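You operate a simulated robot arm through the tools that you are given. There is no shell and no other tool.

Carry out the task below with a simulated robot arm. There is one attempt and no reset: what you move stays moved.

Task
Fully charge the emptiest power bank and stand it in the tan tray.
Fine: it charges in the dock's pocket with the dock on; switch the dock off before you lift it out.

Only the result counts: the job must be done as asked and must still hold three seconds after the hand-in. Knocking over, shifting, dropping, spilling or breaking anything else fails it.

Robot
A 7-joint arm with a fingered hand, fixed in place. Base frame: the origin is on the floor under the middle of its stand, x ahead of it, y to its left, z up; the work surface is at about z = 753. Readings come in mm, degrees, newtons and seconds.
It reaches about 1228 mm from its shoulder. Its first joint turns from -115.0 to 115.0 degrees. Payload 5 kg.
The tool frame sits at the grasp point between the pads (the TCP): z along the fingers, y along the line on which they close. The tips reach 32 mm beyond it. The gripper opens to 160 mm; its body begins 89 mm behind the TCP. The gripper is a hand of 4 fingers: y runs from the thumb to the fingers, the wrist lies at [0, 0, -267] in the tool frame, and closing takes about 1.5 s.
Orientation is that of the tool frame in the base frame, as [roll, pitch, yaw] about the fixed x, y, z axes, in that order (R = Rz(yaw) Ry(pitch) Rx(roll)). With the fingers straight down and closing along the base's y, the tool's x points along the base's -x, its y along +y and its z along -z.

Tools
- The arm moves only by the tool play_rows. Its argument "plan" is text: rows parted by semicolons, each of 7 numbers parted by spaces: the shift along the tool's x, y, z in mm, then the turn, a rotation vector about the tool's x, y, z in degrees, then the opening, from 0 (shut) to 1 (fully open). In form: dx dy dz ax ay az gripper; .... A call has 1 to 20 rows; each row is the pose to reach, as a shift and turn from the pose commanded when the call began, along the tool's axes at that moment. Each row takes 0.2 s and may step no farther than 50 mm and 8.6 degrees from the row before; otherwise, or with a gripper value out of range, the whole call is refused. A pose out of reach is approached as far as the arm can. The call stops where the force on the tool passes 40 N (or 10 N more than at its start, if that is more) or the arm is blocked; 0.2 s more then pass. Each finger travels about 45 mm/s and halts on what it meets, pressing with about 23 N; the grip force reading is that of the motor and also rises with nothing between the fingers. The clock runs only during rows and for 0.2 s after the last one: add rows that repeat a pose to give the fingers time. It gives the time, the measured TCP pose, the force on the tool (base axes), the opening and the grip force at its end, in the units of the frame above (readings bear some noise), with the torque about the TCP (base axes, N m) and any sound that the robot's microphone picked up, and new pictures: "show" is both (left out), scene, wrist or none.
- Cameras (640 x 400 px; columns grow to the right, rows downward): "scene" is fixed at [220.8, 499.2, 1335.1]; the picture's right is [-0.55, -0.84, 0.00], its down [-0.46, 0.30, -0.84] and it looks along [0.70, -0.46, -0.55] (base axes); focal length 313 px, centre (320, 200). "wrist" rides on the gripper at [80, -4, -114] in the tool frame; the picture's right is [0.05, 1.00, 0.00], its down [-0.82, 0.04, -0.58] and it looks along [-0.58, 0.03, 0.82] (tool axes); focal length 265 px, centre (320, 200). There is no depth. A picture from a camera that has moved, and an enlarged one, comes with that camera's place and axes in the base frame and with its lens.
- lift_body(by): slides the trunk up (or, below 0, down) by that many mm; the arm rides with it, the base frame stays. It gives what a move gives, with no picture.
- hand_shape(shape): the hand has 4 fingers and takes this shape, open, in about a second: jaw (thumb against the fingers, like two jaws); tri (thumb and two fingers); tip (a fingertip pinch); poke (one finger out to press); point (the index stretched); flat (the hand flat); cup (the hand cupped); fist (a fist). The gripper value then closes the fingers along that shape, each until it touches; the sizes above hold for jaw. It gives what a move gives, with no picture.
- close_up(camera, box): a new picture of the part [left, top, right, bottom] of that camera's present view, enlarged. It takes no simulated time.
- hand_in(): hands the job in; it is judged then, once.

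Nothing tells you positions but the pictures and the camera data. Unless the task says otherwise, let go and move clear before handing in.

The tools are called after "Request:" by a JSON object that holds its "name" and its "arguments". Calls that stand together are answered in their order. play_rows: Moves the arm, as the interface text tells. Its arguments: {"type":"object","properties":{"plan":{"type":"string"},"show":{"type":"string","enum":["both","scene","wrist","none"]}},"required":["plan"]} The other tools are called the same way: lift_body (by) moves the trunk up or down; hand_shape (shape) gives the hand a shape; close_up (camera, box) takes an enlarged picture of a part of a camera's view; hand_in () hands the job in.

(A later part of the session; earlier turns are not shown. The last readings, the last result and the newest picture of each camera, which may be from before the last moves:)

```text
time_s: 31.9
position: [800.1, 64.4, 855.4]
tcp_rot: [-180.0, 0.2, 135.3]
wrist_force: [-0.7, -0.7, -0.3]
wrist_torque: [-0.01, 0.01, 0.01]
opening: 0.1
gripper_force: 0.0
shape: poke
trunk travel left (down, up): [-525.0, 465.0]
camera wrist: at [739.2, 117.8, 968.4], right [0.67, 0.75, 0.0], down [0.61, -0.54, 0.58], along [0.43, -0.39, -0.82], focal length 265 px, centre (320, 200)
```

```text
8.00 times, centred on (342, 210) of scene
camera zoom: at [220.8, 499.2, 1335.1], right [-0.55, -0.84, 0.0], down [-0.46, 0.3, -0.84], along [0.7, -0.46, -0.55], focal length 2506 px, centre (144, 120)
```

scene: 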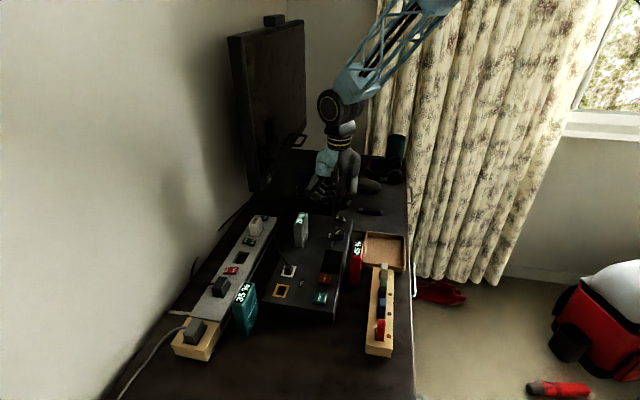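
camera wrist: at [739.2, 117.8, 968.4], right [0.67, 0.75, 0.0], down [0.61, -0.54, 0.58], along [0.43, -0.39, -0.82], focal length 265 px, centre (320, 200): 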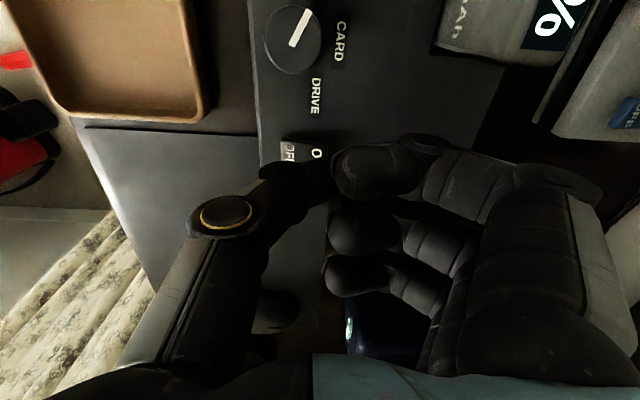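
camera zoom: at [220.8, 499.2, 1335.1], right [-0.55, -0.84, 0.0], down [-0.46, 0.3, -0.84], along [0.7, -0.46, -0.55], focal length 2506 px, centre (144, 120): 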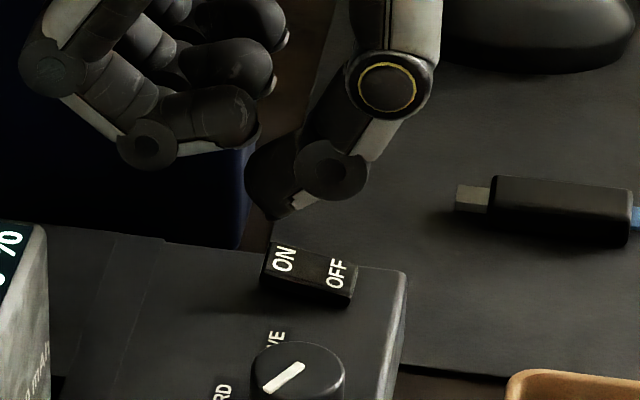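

The thumb tip is right over the ON end; I'll press down in small steps.

Request:
{"name": "play_rows", "arguments": {"plan": "0 0 5 0 0 0 1; 0 0 10 0 0 0 1; 0 0 14 0 0 0 1; 0 0 17 0 0 0 1; 0 0 20 0 0 0 1; 0 0 22 0 0 0 1", "show": "scene"}}

Request:
{"name": "close_up", "arguments": {"camera": "scene", "box": [302, 185, 382, 235]}}

Request:
{"name": "close_up", "arguments": {"camera": "scene", "box": [280, 200, 328, 230]}}

```text
time_s: 33.3
position: [798.5, 64.2, 833.8]
tcp_rot: [-180.0, 0.1, 135.2]
wrist_force: [0.0, 0.7, -0.1]
wrist_torque: [-0.01, 0.06, -0.04]
opening: 0.1
gripper_force: 0.1
shape: poke
trunk travel left (down, up): [-525.0, 465.0]
```

scene: 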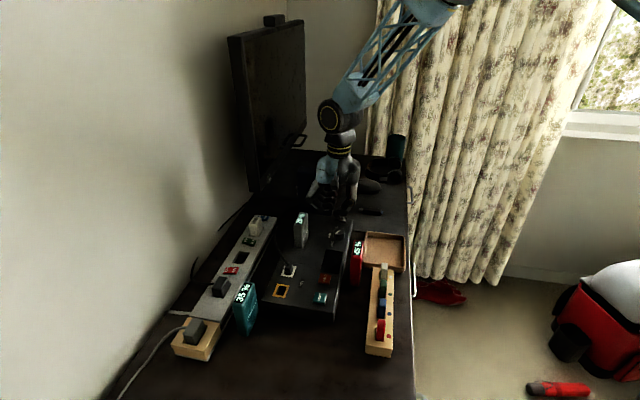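

```text
8.00 times, centred on (342, 210) of scene
camera zoom: at [220.8, 499.2, 1335.1], right [-0.55, -0.84, 0.0], down [-0.46, 0.3, -0.84], along [0.7, -0.46, -0.55], focal length 2506 px, centre (144, 120)
```

zoom: 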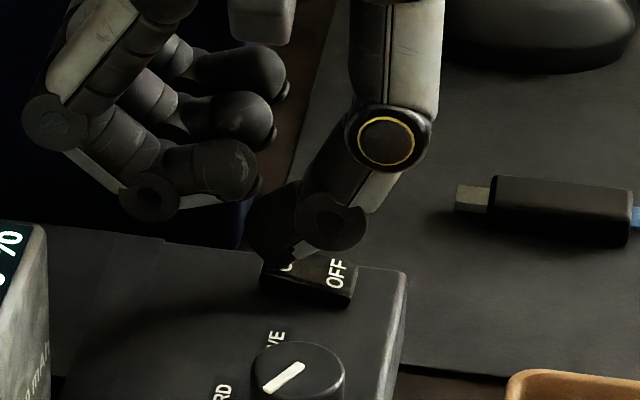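

```text
13.33 times, centred on (304, 215) of scene
camera zoom: at [220.8, 499.2, 1335.1], right [-0.55, -0.84, 0.0], down [-0.46, 0.3, -0.84], along [0.7, -0.46, -0.55], focal length 4176 px, centre (533, 0)
```

zoom: 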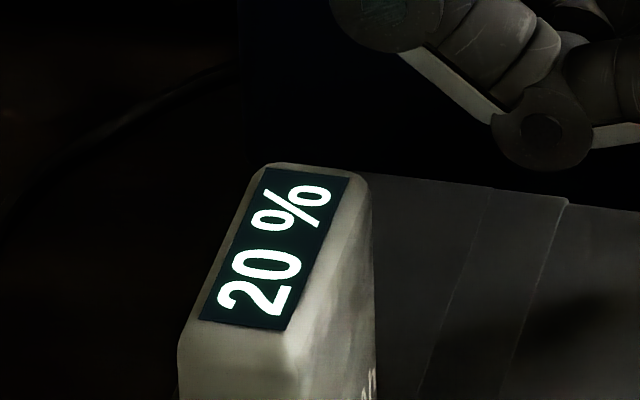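

Request:
{"name": "play_rows", "arguments": {"plan": "0 0 2 0 0 0 1; 0 0 4 0 0 0 1; 0 0 6 0 0 0 1", "show": "scene"}}

Request:
{"name": "close_up", "arguments": {"camera": "scene", "box": [302, 185, 382, 235]}}

Request:
{"name": "close_up", "arguments": {"camera": "scene", "box": [280, 200, 328, 230]}}

```text
time_s: 34.1
position: [798.3, 63.4, 829.1]
tcp_rot: [-180.0, 0.1, 135.3]
wrist_force: [-1.1, -0.3, 0.5]
wrist_torque: [-0.01, -0.03, 0.01]
opening: 0.1
gripper_force: 0.1
shape: poke
trunk travel left (down, up): [-525.0, 465.0]
```

scene: 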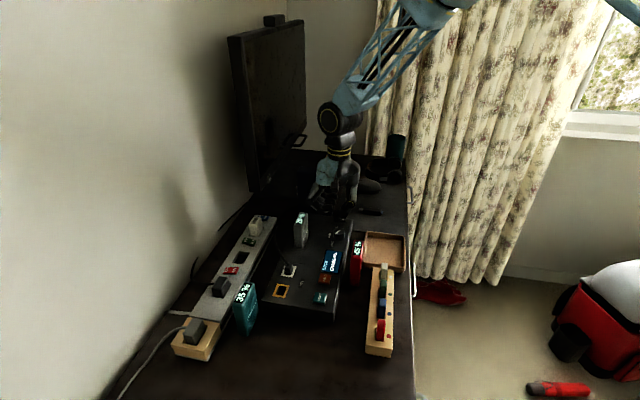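

```text
8.00 times, centred on (342, 210) of scene
camera zoom: at [220.8, 499.2, 1335.1], right [-0.55, -0.84, 0.0], down [-0.46, 0.3, -0.84], along [0.7, -0.46, -0.55], focal length 2506 px, centre (144, 120)
```

zoom: 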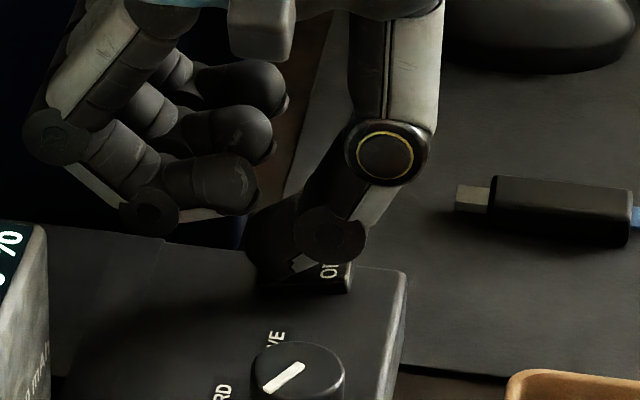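

```text
13.33 times, centred on (304, 215) of scene
camera zoom: at [220.8, 499.2, 1335.1], right [-0.55, -0.84, 0.0], down [-0.46, 0.3, -0.84], along [0.7, -0.46, -0.55], focal length 4176 px, centre (533, 0)
```

zoom: 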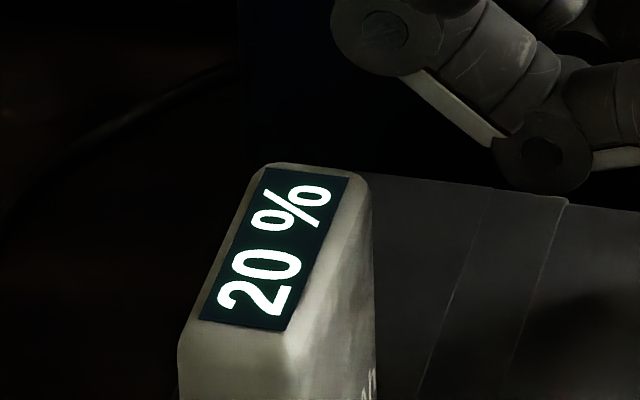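

The dock's screen lit up, so the rocker flipped to ON. I'll rise off it and wait, reading the screen and the bank's display.

Request:
{"name": "play_rows", "arguments": {"plan": "0 0 -15 0 0 0 1; 0 0 -40 0 0 0 1; 0 0 -60 0 0 0 1; 0 0 -60 0 0 0 1; 0 0 -60 0 0 0 1", "show": "both"}}

Request:
{"name": "close_up", "arguments": {"camera": "scene", "box": [280, 200, 376, 260]}}

Request:
{"name": "close_up", "arguments": {"camera": "scene", "box": [310, 240, 358, 270]}}

```text
time_s: 35.3
position: [800.4, 64.1, 887.1]
tcp_rot: [179.9, 0.1, 135.3]
wrist_force: [0.2, 0.0, 0.0]
wrist_torque: [-0.02, 0.0, -0.01]
opening: 0.0
gripper_force: 0.0
shape: poke
trunk travel left (down, up): [-525.0, 465.0]
camera wrist: at [740.3, 117.8, 1000.9], right [0.67, 0.75, 0.0], down [0.61, -0.54, 0.58], along [0.43, -0.39, -0.82], focal length 265 px, centre (320, 200)
```

scene: 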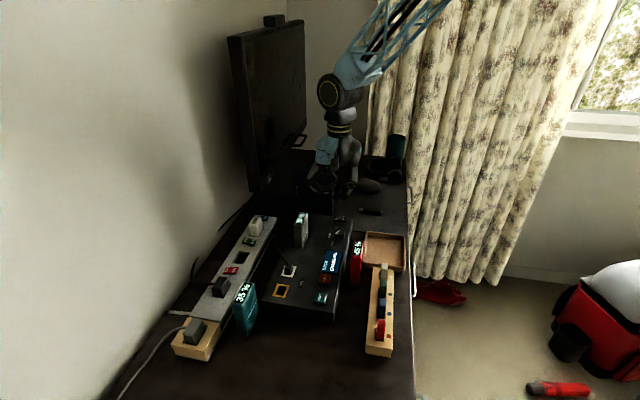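
wrist: 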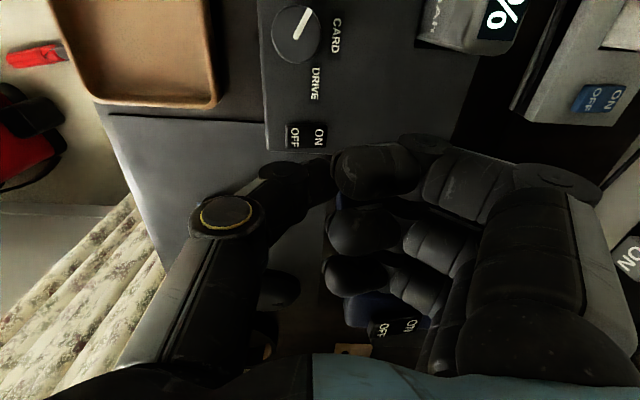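

```text
6.67 times, centred on (328, 230) of scene
camera zoom: at [220.8, 499.2, 1335.1], right [-0.55, -0.84, 0.0], down [-0.46, 0.3, -0.84], along [0.7, -0.46, -0.55], focal length 2088 px, centre (267, 0)
```

zoom: 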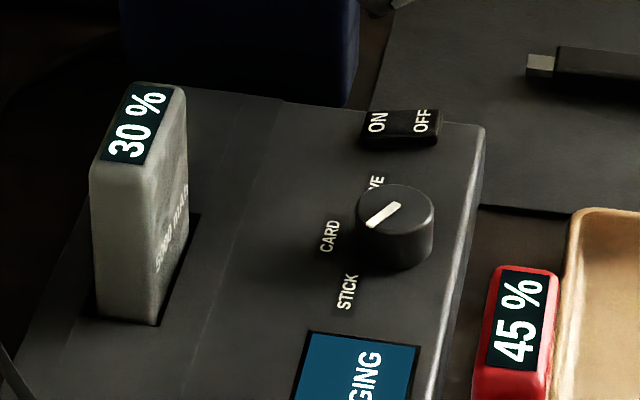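

```text
13.33 times, centred on (334, 255) of scene
camera zoom: at [220.8, 499.2, 1335.1], right [-0.55, -0.84, 0.0], down [-0.46, 0.3, -0.84], along [0.7, -0.46, -0.55], focal length 4176 px, centre (133, -533)
```

zoom: 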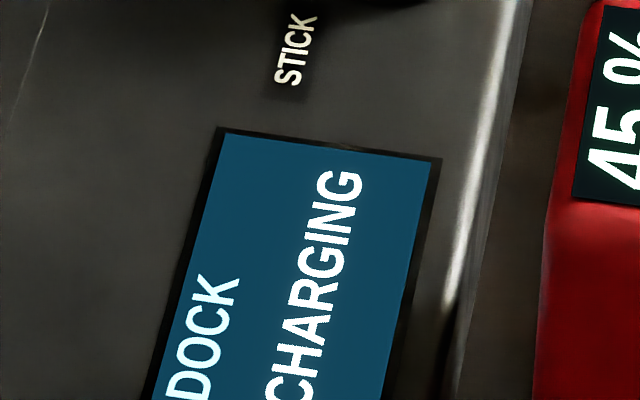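

Screen reads DOCK / CHARGING and the bank is at 30 % already. I'll shift over the OFF end at height while waiting for 100 %.

Request:
{"name": "play_rows", "arguments": {"plan": "0 -10 0 0 0 0 1; 0 -21.5 0 0 0 0 1; 0 -21.5 0 0 0 0 1; 0 -21.5 0 0 0 0 1; 0 -21.5 0 0 0 0 1; 0 -21.5 0 0 0 0 1; 0 -21.5 0 0 0 0 1; 0 -21.5 0 0 0 0 1; 0 -21.5 0 0 0 0 1; 0 -21.5 0 0 0 0 1; 0 -21.5 0 0 0 0 1; 0 -21.5 0 0 0 0 1; 0 -21.5 0 0 0 0 1; 0 -21.5 0 0 0 0 1; 0 -21.5 0 0 0 0 1; 0 -21.5 0 0 0 0 1; 0 -21.5 0 0 0 0 1; 0 -21.5 0 0 0 0 1; 0 -21.5 0 0 0 0 1; 0 -21.5 0 0 0 0 1", "show": "both"}}

Request:
{"name": "close_up", "arguments": {"camera": "scene", "box": [280, 200, 376, 260]}}

Request:
{"name": "close_up", "arguments": {"camera": "wrist", "box": [220, 80, 420, 205]}}

```text
time_s: 39.5
position: [784.4, 48.7, 888.8]
tcp_rot: [180.0, 0.1, 135.3]
wrist_force: [0.6, 0.3, -0.9]
wrist_torque: [-0.01, 0.0, -0.01]
opening: 0.0
gripper_force: 0.0
shape: poke
trunk travel left (down, up): [-525.0, 465.0]
camera wrist: at [724.2, 103.5, 1001.3], right [0.67, 0.75, 0.0], down [0.61, -0.54, 0.58], along [0.43, -0.39, -0.82], focal length 265 px, centre (320, 200)
```

scene: 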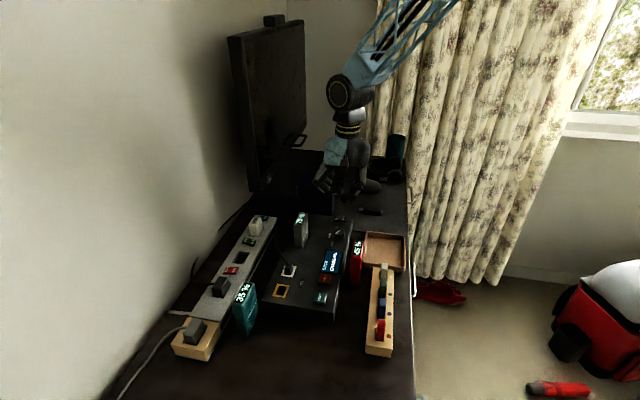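
wrist: 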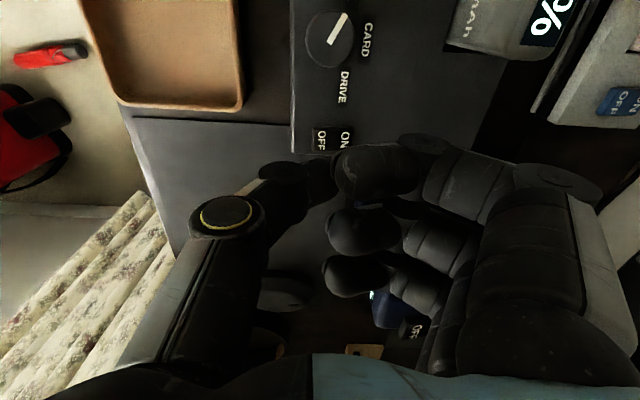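

```text
6.67 times, centred on (328, 230) of scene
camera zoom: at [220.8, 499.2, 1335.1], right [-0.55, -0.84, 0.0], down [-0.46, 0.3, -0.84], along [0.7, -0.46, -0.55], focal length 2088 px, centre (267, 0)
```

zoom: 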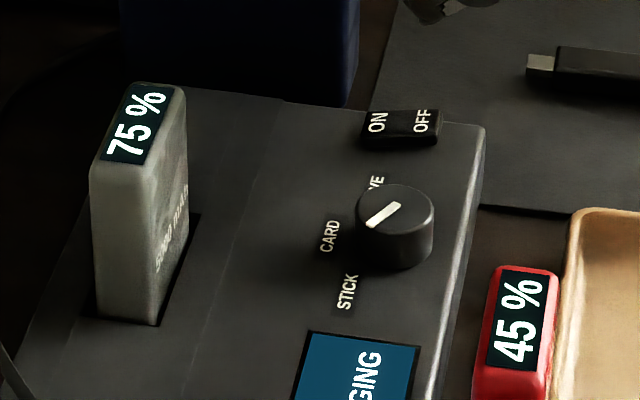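

```text
3.20 times, centred on (320, 142) of wrist
camera zoom: at [724.2, 103.5, 1001.3], right [0.67, 0.75, 0.0], down [0.61, -0.54, 0.58], along [0.43, -0.39, -0.82], focal length 849 px, centre (320, 384)
```

zoom: 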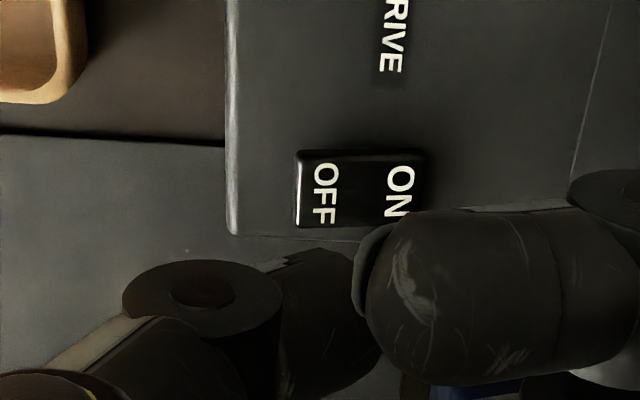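

75 % now; I'll hold still a few more seconds.

Request:
{"name": "play_rows", "arguments": {"plan": "0 0 0 0 0 0 1; 0 0 0 0 0 0 1; 0 0 0 0 0 0 1; 0 0 0 0 0 0 1; 0 0 0 0 0 0 1; 0 0 0 0 0 0 1; 0 0 0 0 0 0 1; 0 0 0 0 0 0 1; 0 0 0 0 0 0 1; 0 0 0 0 0 0 1; 0 0 0 0 0 0 1; 0 0 0 0 0 0 1; 0 0 0 0 0 0 1; 0 0 0 0 0 0 1; 0 0 0 0 0 0 1; 0 0 0 0 0 0 1", "show": "scene"}}

Request:
{"name": "close_up", "arguments": {"camera": "scene", "box": [280, 200, 376, 260]}}

Request:
{"name": "close_up", "arguments": {"camera": "scene", "box": [306, 240, 354, 280]}}

```text
time_s: 42.9
position: [785.1, 50.0, 888.0]
tcp_rot: [180.0, 0.1, 135.3]
wrist_force: [-0.8, -0.1, -0.5]
wrist_torque: [0.01, -0.03, -0.02]
opening: 0.0
gripper_force: 0.0
shape: poke
trunk travel left (down, up): [-525.0, 465.0]
```

scene: 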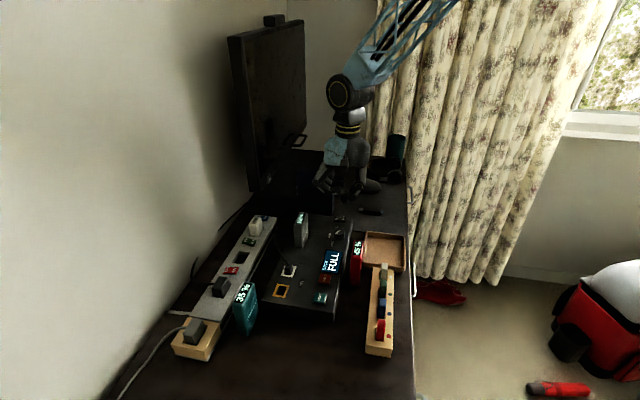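

```text
6.67 times, centred on (328, 230) of scene
camera zoom: at [220.8, 499.2, 1335.1], right [-0.55, -0.84, 0.0], down [-0.46, 0.3, -0.84], along [0.7, -0.46, -0.55], focal length 2088 px, centre (267, 0)
```

zoom: 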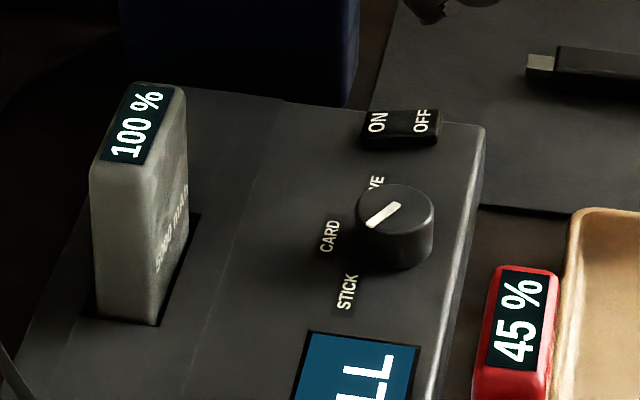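

```text
10.00 times, centred on (330, 260) of scene
camera zoom: at [220.8, 499.2, 1335.1], right [-0.55, -0.84, 0.0], down [-0.46, 0.3, -0.84], along [0.7, -0.46, -0.55], focal length 3132 px, centre (220, -400)
```

zoom: 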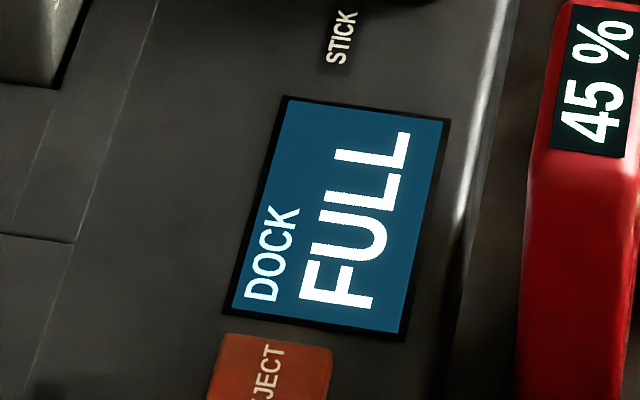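

The bank reads 100 % and the dock's screen says FULL. Now I'll press the rocker's OFF end.

Request:
{"name": "play_rows", "arguments": {"plan": "0 0 15 0 0 0 1; 0 0 30 0 0 0 1; 0 0 43 0 0 0 1; 0 0 50 0 0 0 1; 0 0 54 0 0 0 1; 0 0 57 0 0 0 1; 0 0 59 0 0 0 1", "show": "both"}}

Request:
{"name": "close_up", "arguments": {"camera": "scene", "box": [280, 195, 392, 265]}}

```text
time_s: 44.5
position: [782.7, 50.3, 829.3]
tcp_rot: [180.0, 0.1, 135.2]
wrist_force: [-0.8, 0.0, 2.6]
wrist_torque: [-0.03, 0.02, -0.02]
opening: 0.1
gripper_force: 0.1
shape: poke
trunk travel left (down, up): [-525.0, 465.0]
camera wrist: at [722.0, 104.4, 943.2], right [0.67, 0.75, 0.0], down [0.61, -0.54, 0.58], along [0.43, -0.39, -0.82], focal length 265 px, centre (320, 200)
```

scene: 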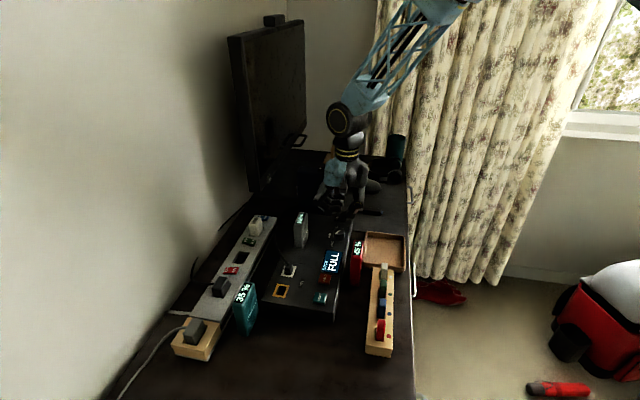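
wrist: 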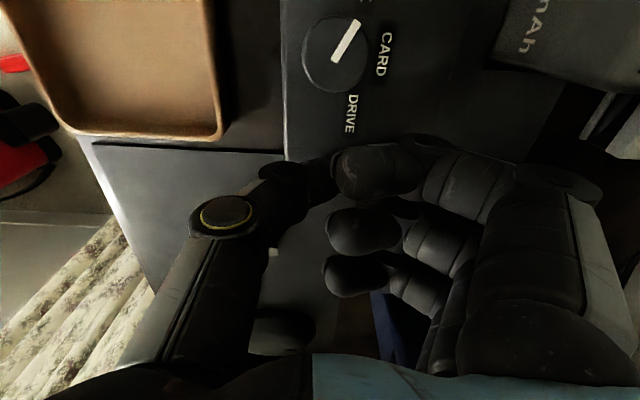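

```text
5.71 times, centred on (336, 230) of scene
camera zoom: at [220.8, 499.2, 1335.1], right [-0.55, -0.84, 0.0], down [-0.46, 0.3, -0.84], along [0.7, -0.46, -0.55], focal length 1790 px, centre (229, 29)
```

zoom: 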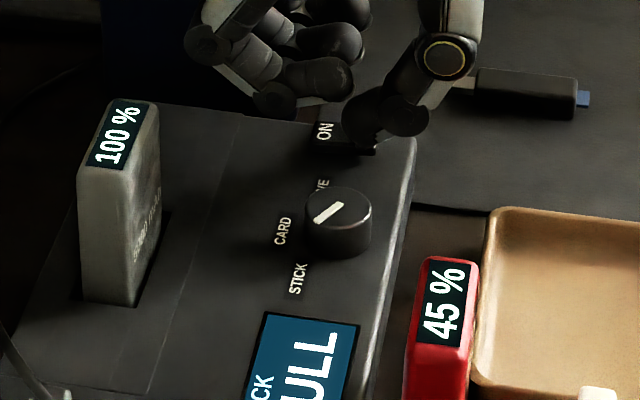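

Request:
{"name": "play_rows", "arguments": {"plan": "0 0 1.5 0 0 0 1; 0 0 3 0 0 0 1; 0 0 4.5 0 0 0 1", "show": "scene"}}

Request:
{"name": "close_up", "arguments": {"camera": "scene", "box": [280, 195, 392, 265]}}

```text
time_s: 45.3
position: [783.4, 50.3, 828.3]
tcp_rot: [179.9, 0.2, 135.3]
wrist_force: [-10.9, 1.0, 27.1]
wrist_torque: [0.06, 0.22, 0.03]
opening: 0.0
gripper_force: 0.0
shape: poke
trunk travel left (down, up): [-525.0, 465.0]
```

scene: 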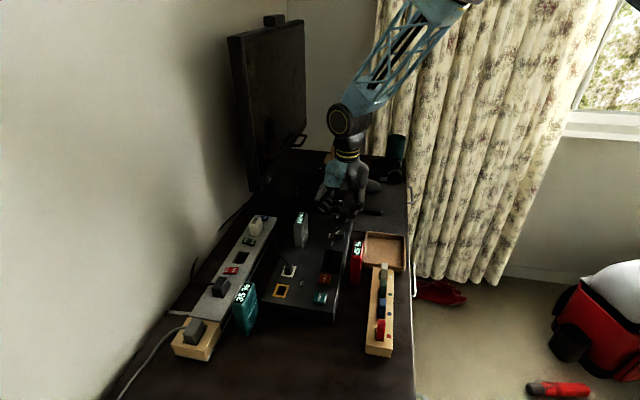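

```text
5.71 times, centred on (336, 230) of scene
camera zoom: at [220.8, 499.2, 1335.1], right [-0.55, -0.84, 0.0], down [-0.46, 0.3, -0.84], along [0.7, -0.46, -0.55], focal length 1790 px, centre (229, 29)
```

zoom: 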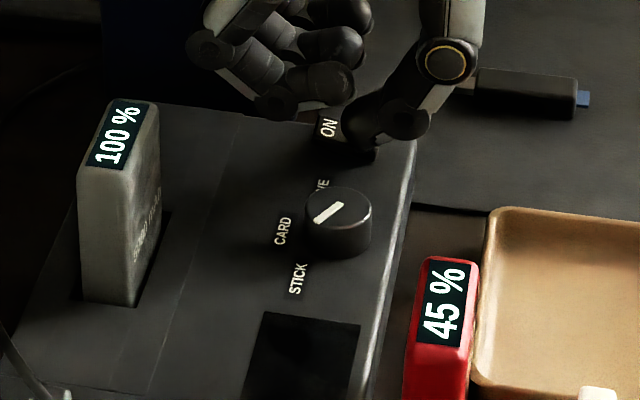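

The screen went dark, so the dock is off with the bank at 100 %. I'll rise, return above the pocket and switch back to the "tip" pinch.

Request:
{"name": "play_rows", "arguments": {"plan": "0 0 -10 0 0 0 1; 0 0 -40 0 0 0 1; 0 0 -80 0 0 0 1; 0 0 -120 0 0 0 1; 0 0 -155 0 0 0 1; 33 32 -160 0 0 0 1; 67 64 -160 0 0 0 1; 100 96 -160 0 0 0 1; 100 96 -160 0 0 0 1", "show": "both"}}

Request:
{"name": "hand_shape", "arguments": {"shape": "tip"}}

Request:
{"name": "close_up", "arguments": {"camera": "scene", "box": [280, 195, 392, 265]}}

Request:
{"name": "close_up", "arguments": {"camera": "wrist", "box": [256, 60, 384, 140]}}

```text
time_s: 47.3
position: [779.4, 186.7, 983.0]
tcp_rot: [-180.0, 0.1, 135.3]
wrist_force: [0.3, 0.2, 0.4]
wrist_torque: [0.02, -0.05, 0.01]
opening: 0.0
gripper_force: 0.1
shape: poke
trunk travel left (down, up): [-525.0, 465.0]
camera wrist: at [719.5, 241.5, 1097.1], right [0.67, 0.75, 0.0], down [0.61, -0.54, 0.58], along [0.43, -0.39, -0.82], focal length 265 px, centre (320, 200)
```

scene: 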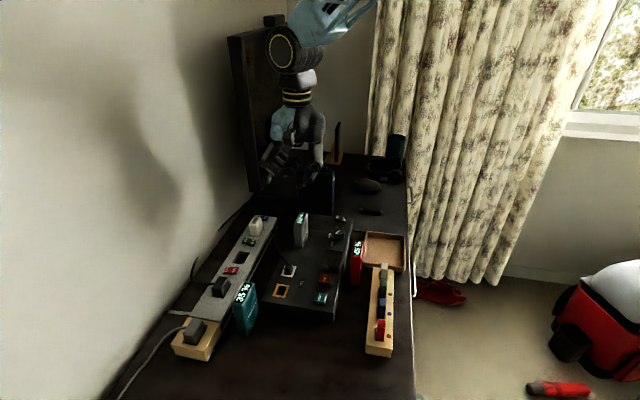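
wrist: 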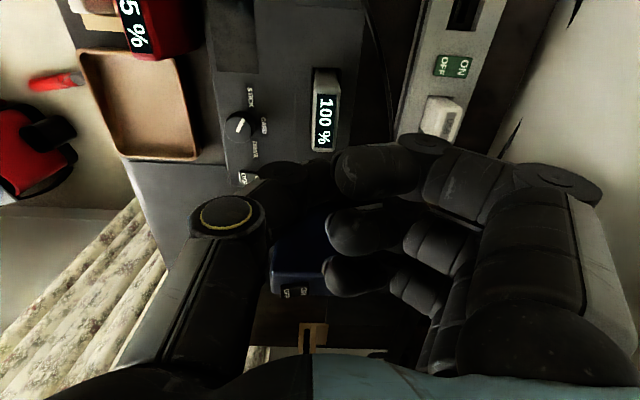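

```text
time_s: 48.2
position: [780.3, 188.1, 984.6]
tcp_rot: [-180.0, 0.1, 135.3]
wrist_force: [-0.1, 0.3, 0.6]
wrist_torque: [0.02, 0.03, -0.01]
opening: 159.9
gripper_force: 0.1
shape: tip
trunk travel left (down, up): [-525.0, 465.0]
```

```text
5.71 times, centred on (336, 230) of scene
camera zoom: at [220.8, 499.2, 1335.1], right [-0.55, -0.84, 0.0], down [-0.46, 0.3, -0.84], along [0.7, -0.46, -0.55], focal length 1790 px, centre (229, 29)
```

zoom: 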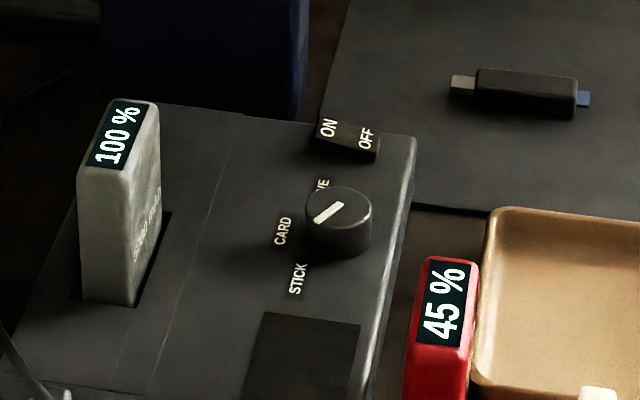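

```text
5.00 times, centred on (320, 100) of wrist
camera zoom: at [719.2, 241.4, 1097.0], right [0.67, 0.75, 0.0], down [0.61, -0.54, 0.58], along [0.43, -0.39, -0.82], focal length 1327 px, centre (320, 700)
```

zoom: 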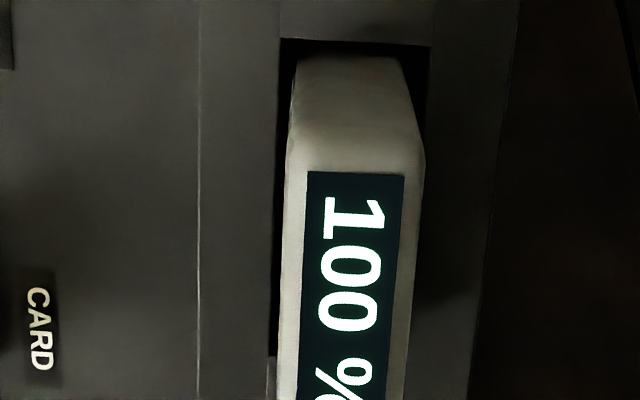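

Dock off, rocker's ON end raised again, bank upright in the pocket at 100 %. I'll narrow the pinch, align over the bank and go partway down.

Request:
{"name": "play_rows", "arguments": {"plan": "1 5.3 0 0 0 0 0.25; 1 5.3 0 0 0 0 0.25; 1 5.3 0 0 0 0 0.25; 1 5.3 0 0 0 0 0.25; 1 5.3 0 0 0 0 0.25; 1 5.3 0 0 0 0 0.25; 1 5.3 20 0 0 0 0.25; 1 5.3 45 0 0 0 0.25; 1 5.3 70 0 0 0 0.25; 1 5.3 90 0 0 0 0.25; 1 5.3 102 0 0 0 0.25; 1 5.3 102 0 0 0 0.25", "show": "both"}}

Request:
{"name": "close_up", "arguments": {"camera": "wrist", "box": [200, 80, 440, 230]}}

Request:
{"name": "close_up", "arguments": {"camera": "scene", "box": [235, 180, 347, 250]}}

```text
time_s: 50.8
position: [783.8, 191.0, 881.2]
tcp_rot: [179.9, 0.0, 135.4]
wrist_force: [-0.6, 0.0, 0.9]
wrist_torque: [-0.06, -0.02, -0.03]
opening: 40.6
gripper_force: 0.1
shape: tip
trunk travel left (down, up): [-525.0, 465.0]
camera wrist: at [722.6, 245.1, 993.8], right [0.67, 0.75, 0.0], down [0.61, -0.54, 0.58], along [0.43, -0.39, -0.82], focal length 265 px, centre (320, 200)
```

scene: 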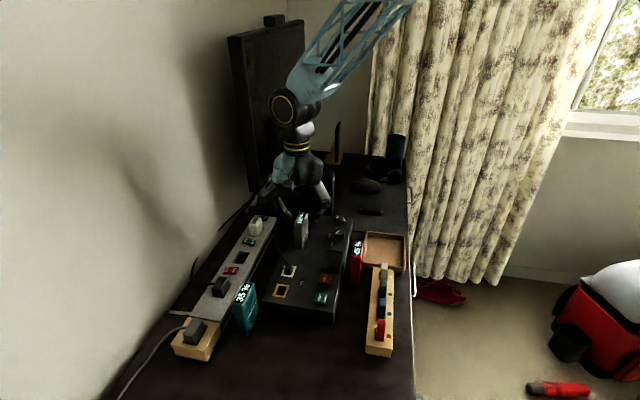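
wrist: 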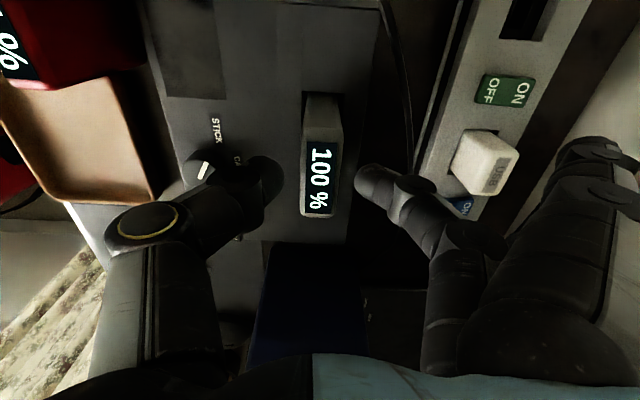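

```text
2.67 times, centred on (320, 155) of wrist
camera zoom: at [722.6, 245.1, 993.8], right [0.67, 0.75, 0.0], down [0.61, -0.54, 0.58], along [0.43, -0.39, -0.82], focal length 708 px, centre (320, 320)
```

zoom: 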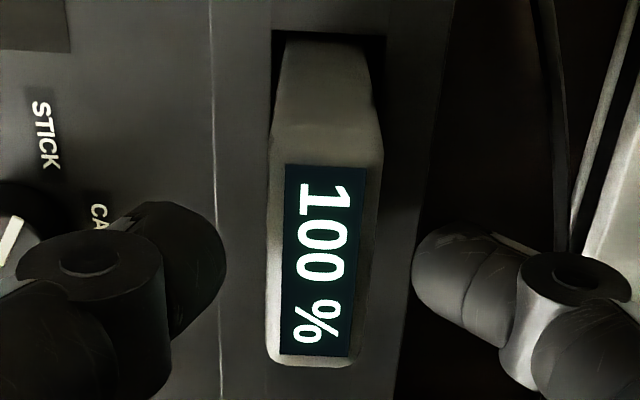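

```text
5.71 times, centred on (291, 215) of scene
camera zoom: at [220.8, 499.2, 1335.1], right [-0.55, -0.84, 0.0], down [-0.46, 0.3, -0.84], along [0.7, -0.46, -0.55], focal length 1790 px, centre (486, 114)
```

zoom: 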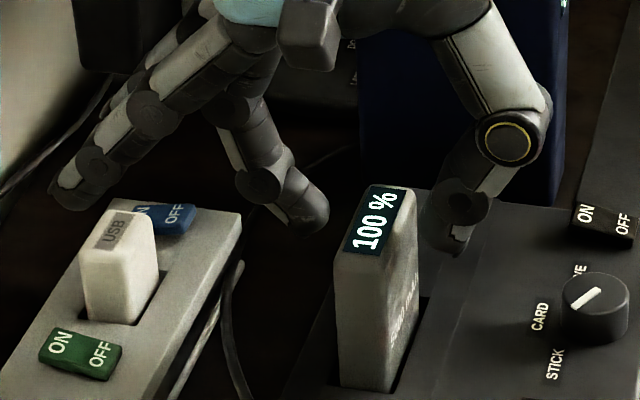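

Aligned within a millimetre. I'll go down to z≈852 and pinch the bank.

Request:
{"name": "play_rows", "arguments": {"plan": "0 0.6 10 0 0 0 0.24; 0 0.6 20 0 0 0 0.23; 0 0.6 29 0 0 0 0.22; 0 0.6 29 0 0 0 0.15; 0 0.6 29 0 0 0 0.05; 0 0.6 29 0 0 0 0.05; 0 0.6 29 0 0 0 0.05; 0 0.6 29 0 0 0 0.05", "show": "both"}}

Request:
{"name": "close_up", "arguments": {"camera": "scene", "box": [235, 180, 347, 250]}}

```text
time_s: 52.6
position: [782.7, 192.5, 852.2]
tcp_rot: [-180.0, 0.1, 135.3]
wrist_force: [-0.3, -0.5, 0.0]
wrist_torque: [0.02, 0.01, -0.02]
opening: 19.2
gripper_force: 22.8
shape: tip
trunk travel left (down, up): [-525.0, 465.0]
camera wrist: at [721.1, 246.5, 965.4], right [0.67, 0.75, 0.0], down [0.61, -0.54, 0.58], along [0.43, -0.39, -0.82], focal length 265 px, centre (320, 200)
```

scene: 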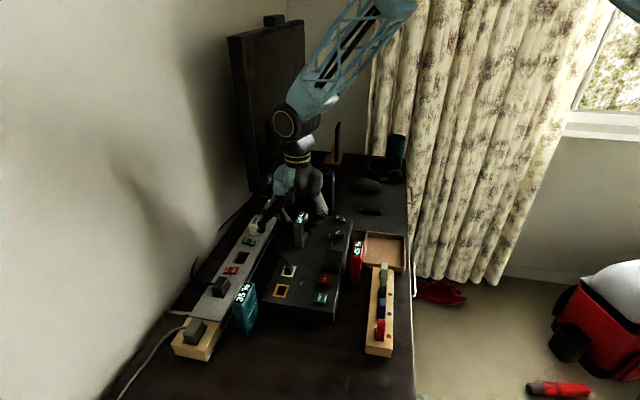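
wrist: 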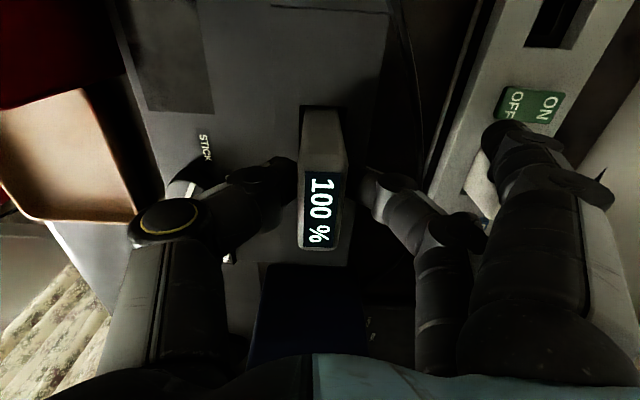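

```text
5.71 times, centred on (291, 215) of scene
camera zoom: at [220.8, 499.2, 1335.1], right [-0.55, -0.84, 0.0], down [-0.46, 0.3, -0.84], along [0.7, -0.46, -0.55], focal length 1790 px, centre (486, 114)
```

zoom: 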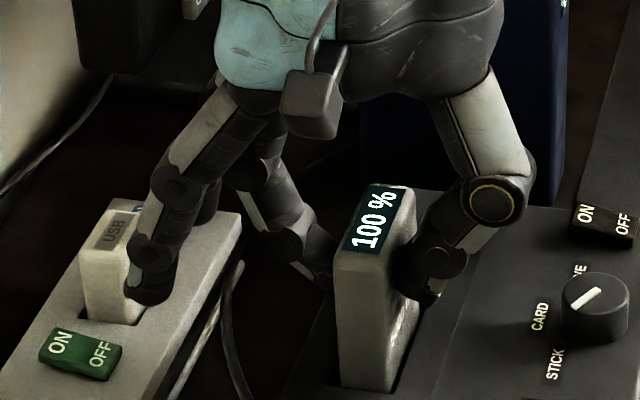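

The bank is pinched again (19 mm, 23 N). I'll lift it straight out of the pocket.

Request:
{"name": "play_rows", "arguments": {"plan": "0 0 -5 0 0 0 0.05; 0 0 -14 0 0 0 0.05; 0 0 -24 0 0 0 0.05; 0 0 -38 0 0 0 0.05; 0 0 -60 0 0 0 0.05; 0 0 -85 0 0 0 0.05; 0 0 -110 0 0 0 0.05; 0 0 -110 0 0 0 0.05", "show": "both"}}

Request:
{"name": "close_up", "arguments": {"camera": "wrist", "box": [240, 80, 400, 180]}}

Request:
{"name": "close_up", "arguments": {"camera": "wrist", "box": [50, 40, 306, 200]}}

```text
time_s: 54.4
position: [781.7, 191.3, 963.1]
tcp_rot: [180.0, 0.1, 135.4]
wrist_force: [-0.3, 0.0, -1.5]
wrist_torque: [0.02, 0.0, 0.02]
opening: 19.3
gripper_force: 22.9
shape: tip
trunk travel left (down, up): [-525.0, 465.0]
camera wrist: at [721.5, 245.6, 1076.5], right [0.67, 0.75, 0.0], down [0.61, -0.54, 0.58], along [0.43, -0.39, -0.82], focal length 265 px, centre (320, 200)
```

scene: 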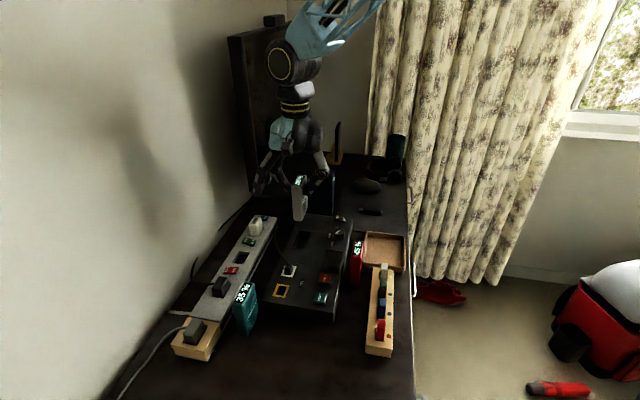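
wrist: 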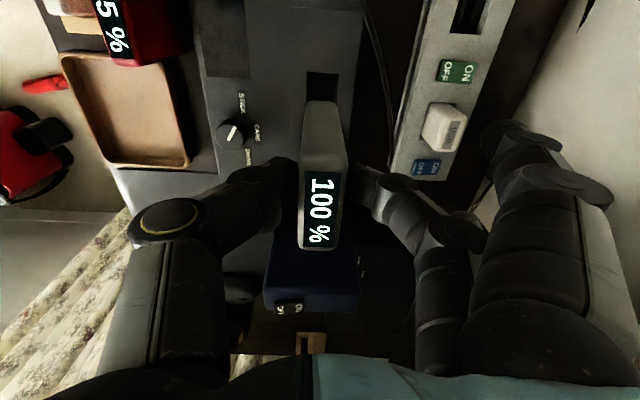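

```text
4.00 times, centred on (320, 130) of wrist
camera zoom: at [721.5, 245.6, 1076.5], right [0.67, 0.75, 0.0], down [0.61, -0.54, 0.58], along [0.43, -0.39, -0.82], focal length 1062 px, centre (320, 480)
```

zoom: 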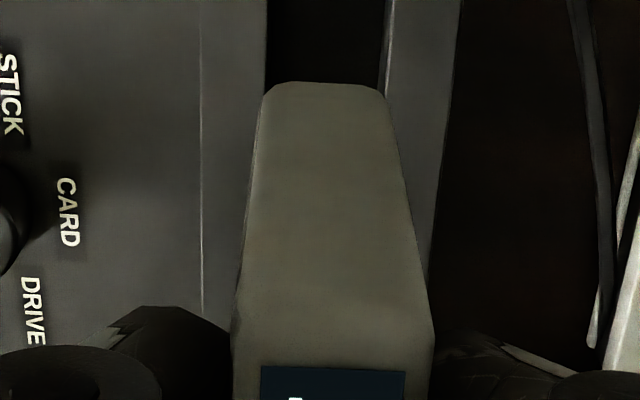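

```text
2.50 times, centred on (178, 120) of wrist
camera zoom: at [721.5, 245.6, 1076.5], right [0.67, 0.75, 0.0], down [0.61, -0.54, 0.58], along [0.43, -0.39, -0.82], focal length 664 px, centre (675, 400)
```

zoom: 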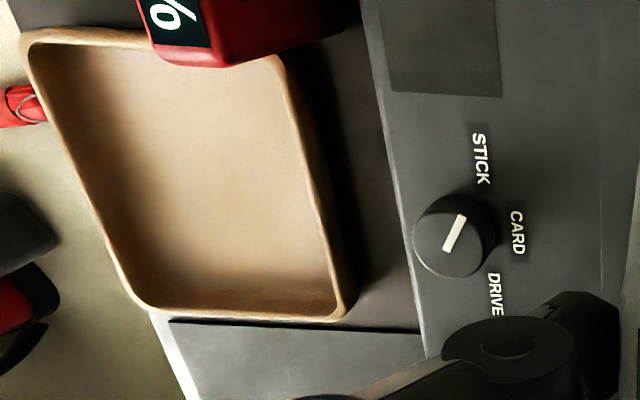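

The bank is out of the pocket, still at 100 %. I'll carry it across to above the tan tray and check the position there.

Request:
{"name": "play_rows", "arguments": {"plan": "-2 -20 0 0 0 0 0.05; -6 -62 0 0 0 0 0.05; -10 -104 0 0 0 0 0.05; -14 -146 0 0 0 0 0.05; -18 -188 0 0 0 0 0.05; -20 -206 0 0 0 0 0.05; -20 -214 0 0 0 0 0.05; -20 -214 0 0 0 0 0.05", "show": "both"}}

Request:
{"name": "close_up", "arguments": {"camera": "wrist", "box": [220, 40, 460, 190]}}

Request:
{"name": "close_up", "arguments": {"camera": "scene", "box": [320, 190, 432, 280]}}

```text
time_s: 56.2
position: [646.3, 24.0, 963.6]
tcp_rot: [179.9, 0.1, 135.5]
wrist_force: [-0.4, -0.2, -2.0]
wrist_torque: [0.0, -0.01, -0.01]
opening: 19.2
gripper_force: 22.4
shape: tip
trunk travel left (down, up): [-525.0, 465.0]
camera wrist: at [585.8, 78.3, 1077.5], right [0.67, 0.75, 0.0], down [0.61, -0.54, 0.58], along [0.43, -0.39, -0.82], focal length 265 px, centre (320, 200)
```

scene: 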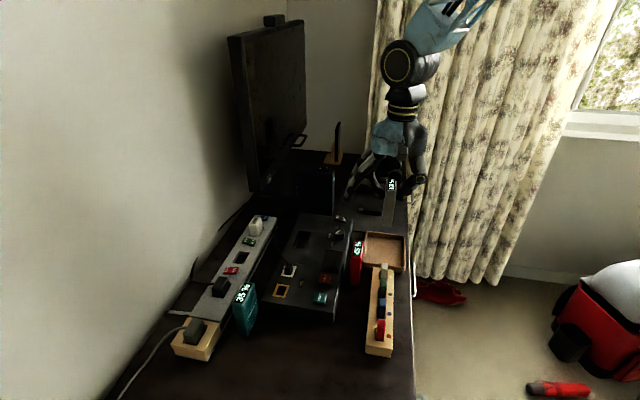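
wrist: 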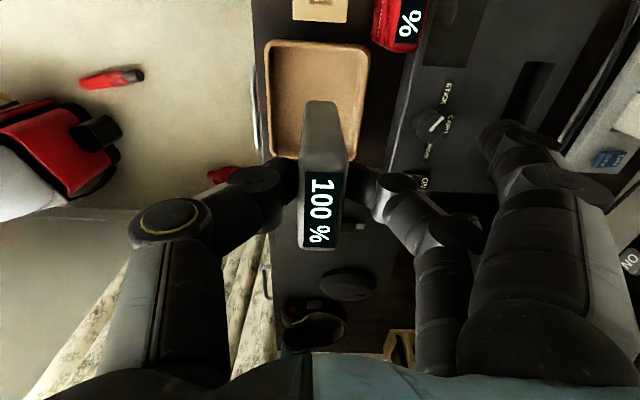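

```text
2.67 times, centred on (340, 115) of wrist
camera zoom: at [585.8, 78.3, 1077.5], right [0.67, 0.75, 0.0], down [0.61, -0.54, 0.58], along [0.43, -0.39, -0.82], focal length 708 px, centre (267, 427)
```

zoom: 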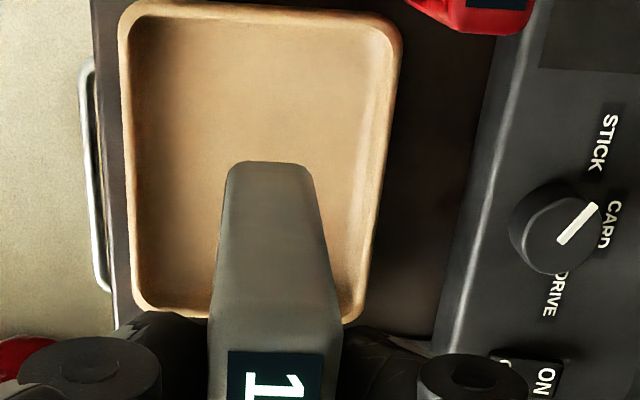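

```text
4.44 times, centred on (376, 235) of scene
camera zoom: at [220.8, 499.2, 1335.1], right [-0.55, -0.84, 0.0], down [-0.46, 0.3, -0.84], along [0.7, -0.46, -0.55], focal length 1392 px, centre (71, 44)
```

zoom: 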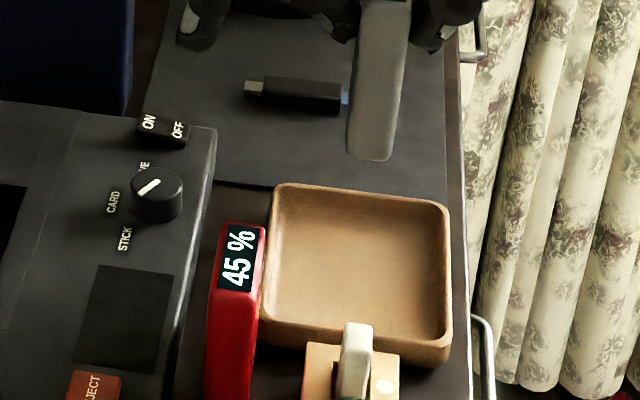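

The tray's centre is about (s 446, n 466); the bank is within 5 mm of it. I'll correct and lower the bank to just above the tray's floor.

Request:
{"name": "play_rows", "arguments": {"plan": "-2 -5 10 0 0 0 0.05; -2 -5 30 0 0 0 0.05; -2 -5 50 0 0 0 0.05; -2 -5 70 0 0 0 0.05; -2 -5 85 0 0 0 0.05; -2 -5 92 0 0 0 0.05; -2 -5 92 0 0 0 0.05", "show": "both"}}

Request:
{"name": "close_up", "arguments": {"camera": "wrist", "box": [220, 40, 460, 190]}}

Request:
{"name": "close_up", "arguments": {"camera": "scene", "box": [320, 190, 432, 280]}}

```text
time_s: 57.8
position: [646.5, 21.2, 871.4]
tcp_rot: [180.0, 0.1, 135.3]
wrist_force: [-0.3, -0.7, -2.9]
wrist_torque: [0.02, 0.02, 0.01]
opening: 18.9
gripper_force: 24.0
shape: tip
trunk travel left (down, up): [-525.0, 465.0]
camera wrist: at [586.3, 75.7, 985.3], right [0.67, 0.75, 0.0], down [0.61, -0.54, 0.58], along [0.43, -0.39, -0.82], focal length 265 px, centre (320, 200)
```

scene: 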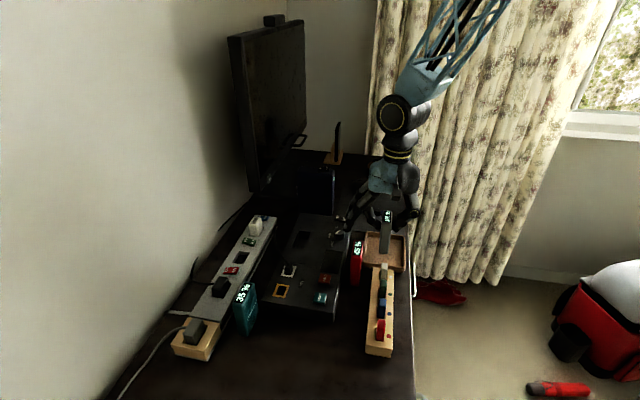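
wrist: 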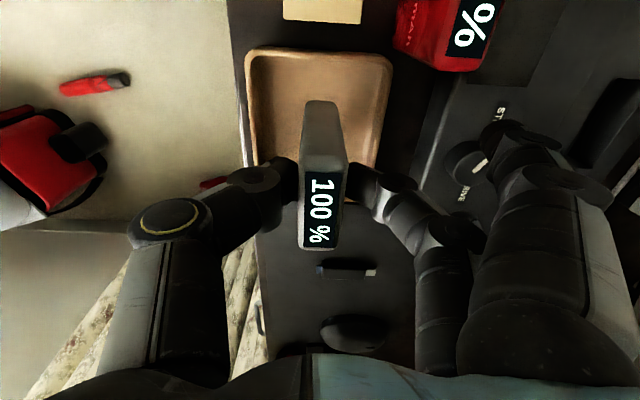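

```text
2.67 times, centred on (340, 115) of wrist
camera zoom: at [586.3, 75.7, 985.3], right [0.67, 0.75, 0.0], down [0.61, -0.54, 0.58], along [0.43, -0.39, -0.82], focal length 708 px, centre (267, 427)
```

zoom: 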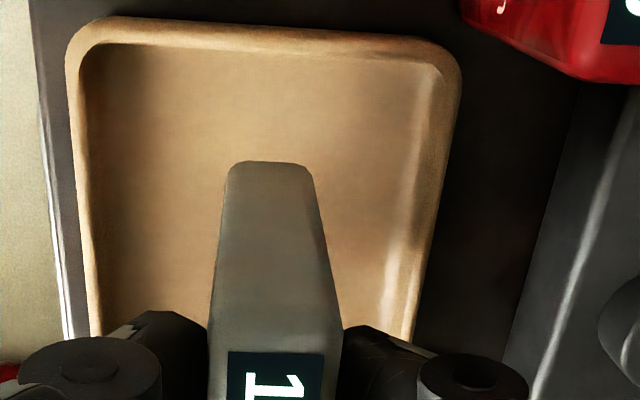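

```text
4.44 times, centred on (376, 235) of scene
camera zoom: at [220.8, 499.2, 1335.1], right [-0.55, -0.84, 0.0], down [-0.46, 0.3, -0.84], along [0.7, -0.46, -0.55], focal length 1392 px, centre (71, 44)
```

zoom: 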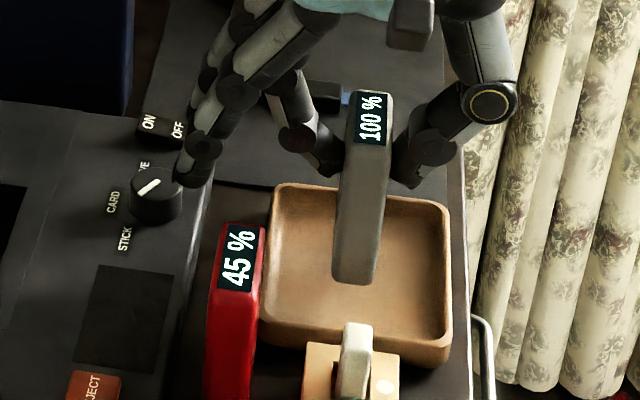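

The bank is centred over the tray and the free fingers clear the dial. I'll lower it gently until it touches the floor.

Request:
{"name": "play_rows", "arguments": {"plan": "0 0 4 0 0 0 0.05; 0 0 8 0 0 0 0.05; 0 0 12 0 0 0 0.05; 0 0 15 0 0 0 0.05", "show": "scene"}}

Request:
{"name": "close_up", "arguments": {"camera": "scene", "box": [320, 200, 432, 270]}}

```text
time_s: 58.8
position: [646.3, 21.1, 856.2]
tcp_rot: [-179.9, 0.1, 135.3]
wrist_force: [-0.3, 1.0, -2.6]
wrist_torque: [0.03, 0.01, 0.03]
opening: 19.4
gripper_force: 22.9
shape: tip
trunk travel left (down, up): [-525.0, 465.0]
```

scene: 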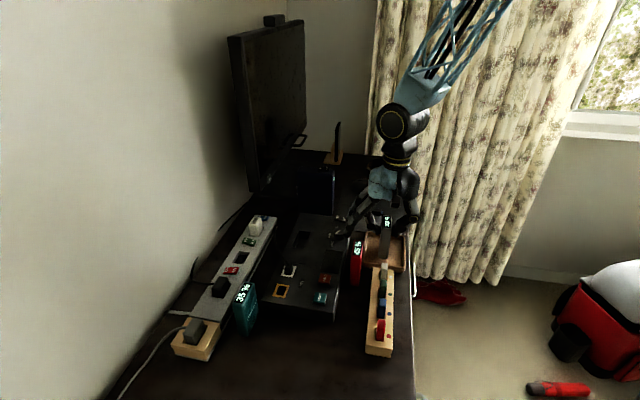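

```text
5.71 times, centred on (376, 235) of scene
camera zoom: at [220.8, 499.2, 1335.1], right [-0.55, -0.84, 0.0], down [-0.46, 0.3, -0.84], along [0.7, -0.46, -0.55], focal length 1790 px, centre (0, 0)
```

zoom: 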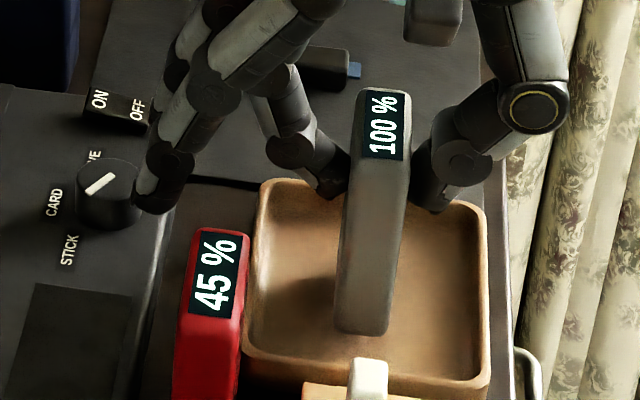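

Request:
{"name": "play_rows", "arguments": {"plan": "0 0 1.5 0 0 0 0.05; 0 0 3 0 0 0 0.05; 0 0 4.5 0 0 0 0.05", "show": "scene"}}

Request:
{"name": "close_up", "arguments": {"camera": "scene", "box": [320, 200, 432, 270]}}

```text
time_s: 59.6
position: [645.8, 20.6, 851.4]
tcp_rot: [-179.9, 0.1, 135.2]
wrist_force: [-0.6, -0.1, -2.1]
wrist_torque: [-0.02, 0.01, -0.02]
opening: 19.4
gripper_force: 22.8
shape: tip
trunk travel left (down, up): [-525.0, 465.0]
```

scene: 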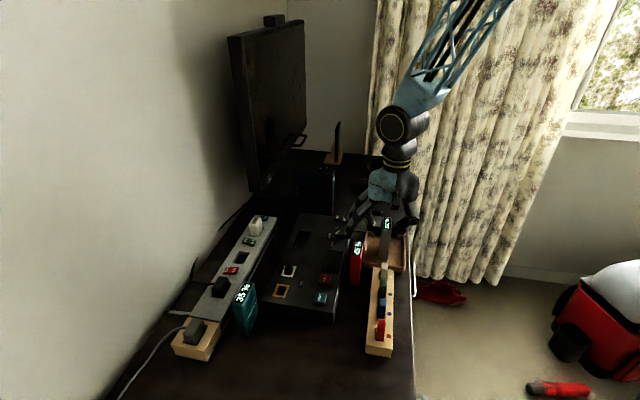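

```text
5.71 times, centred on (376, 235) of scene
camera zoom: at [220.8, 499.2, 1335.1], right [-0.55, -0.84, 0.0], down [-0.46, 0.3, -0.84], along [0.7, -0.46, -0.55], focal length 1790 px, centre (0, 0)
```

zoom: 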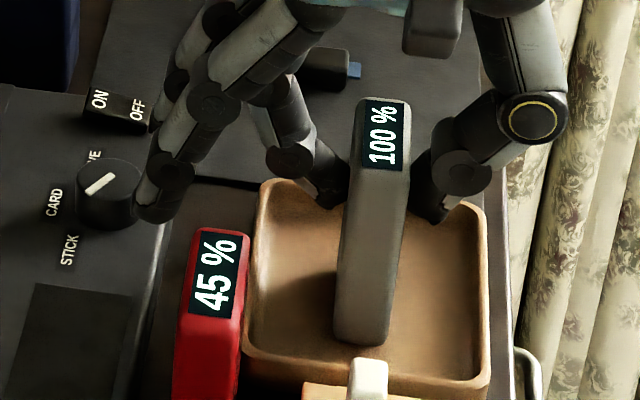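

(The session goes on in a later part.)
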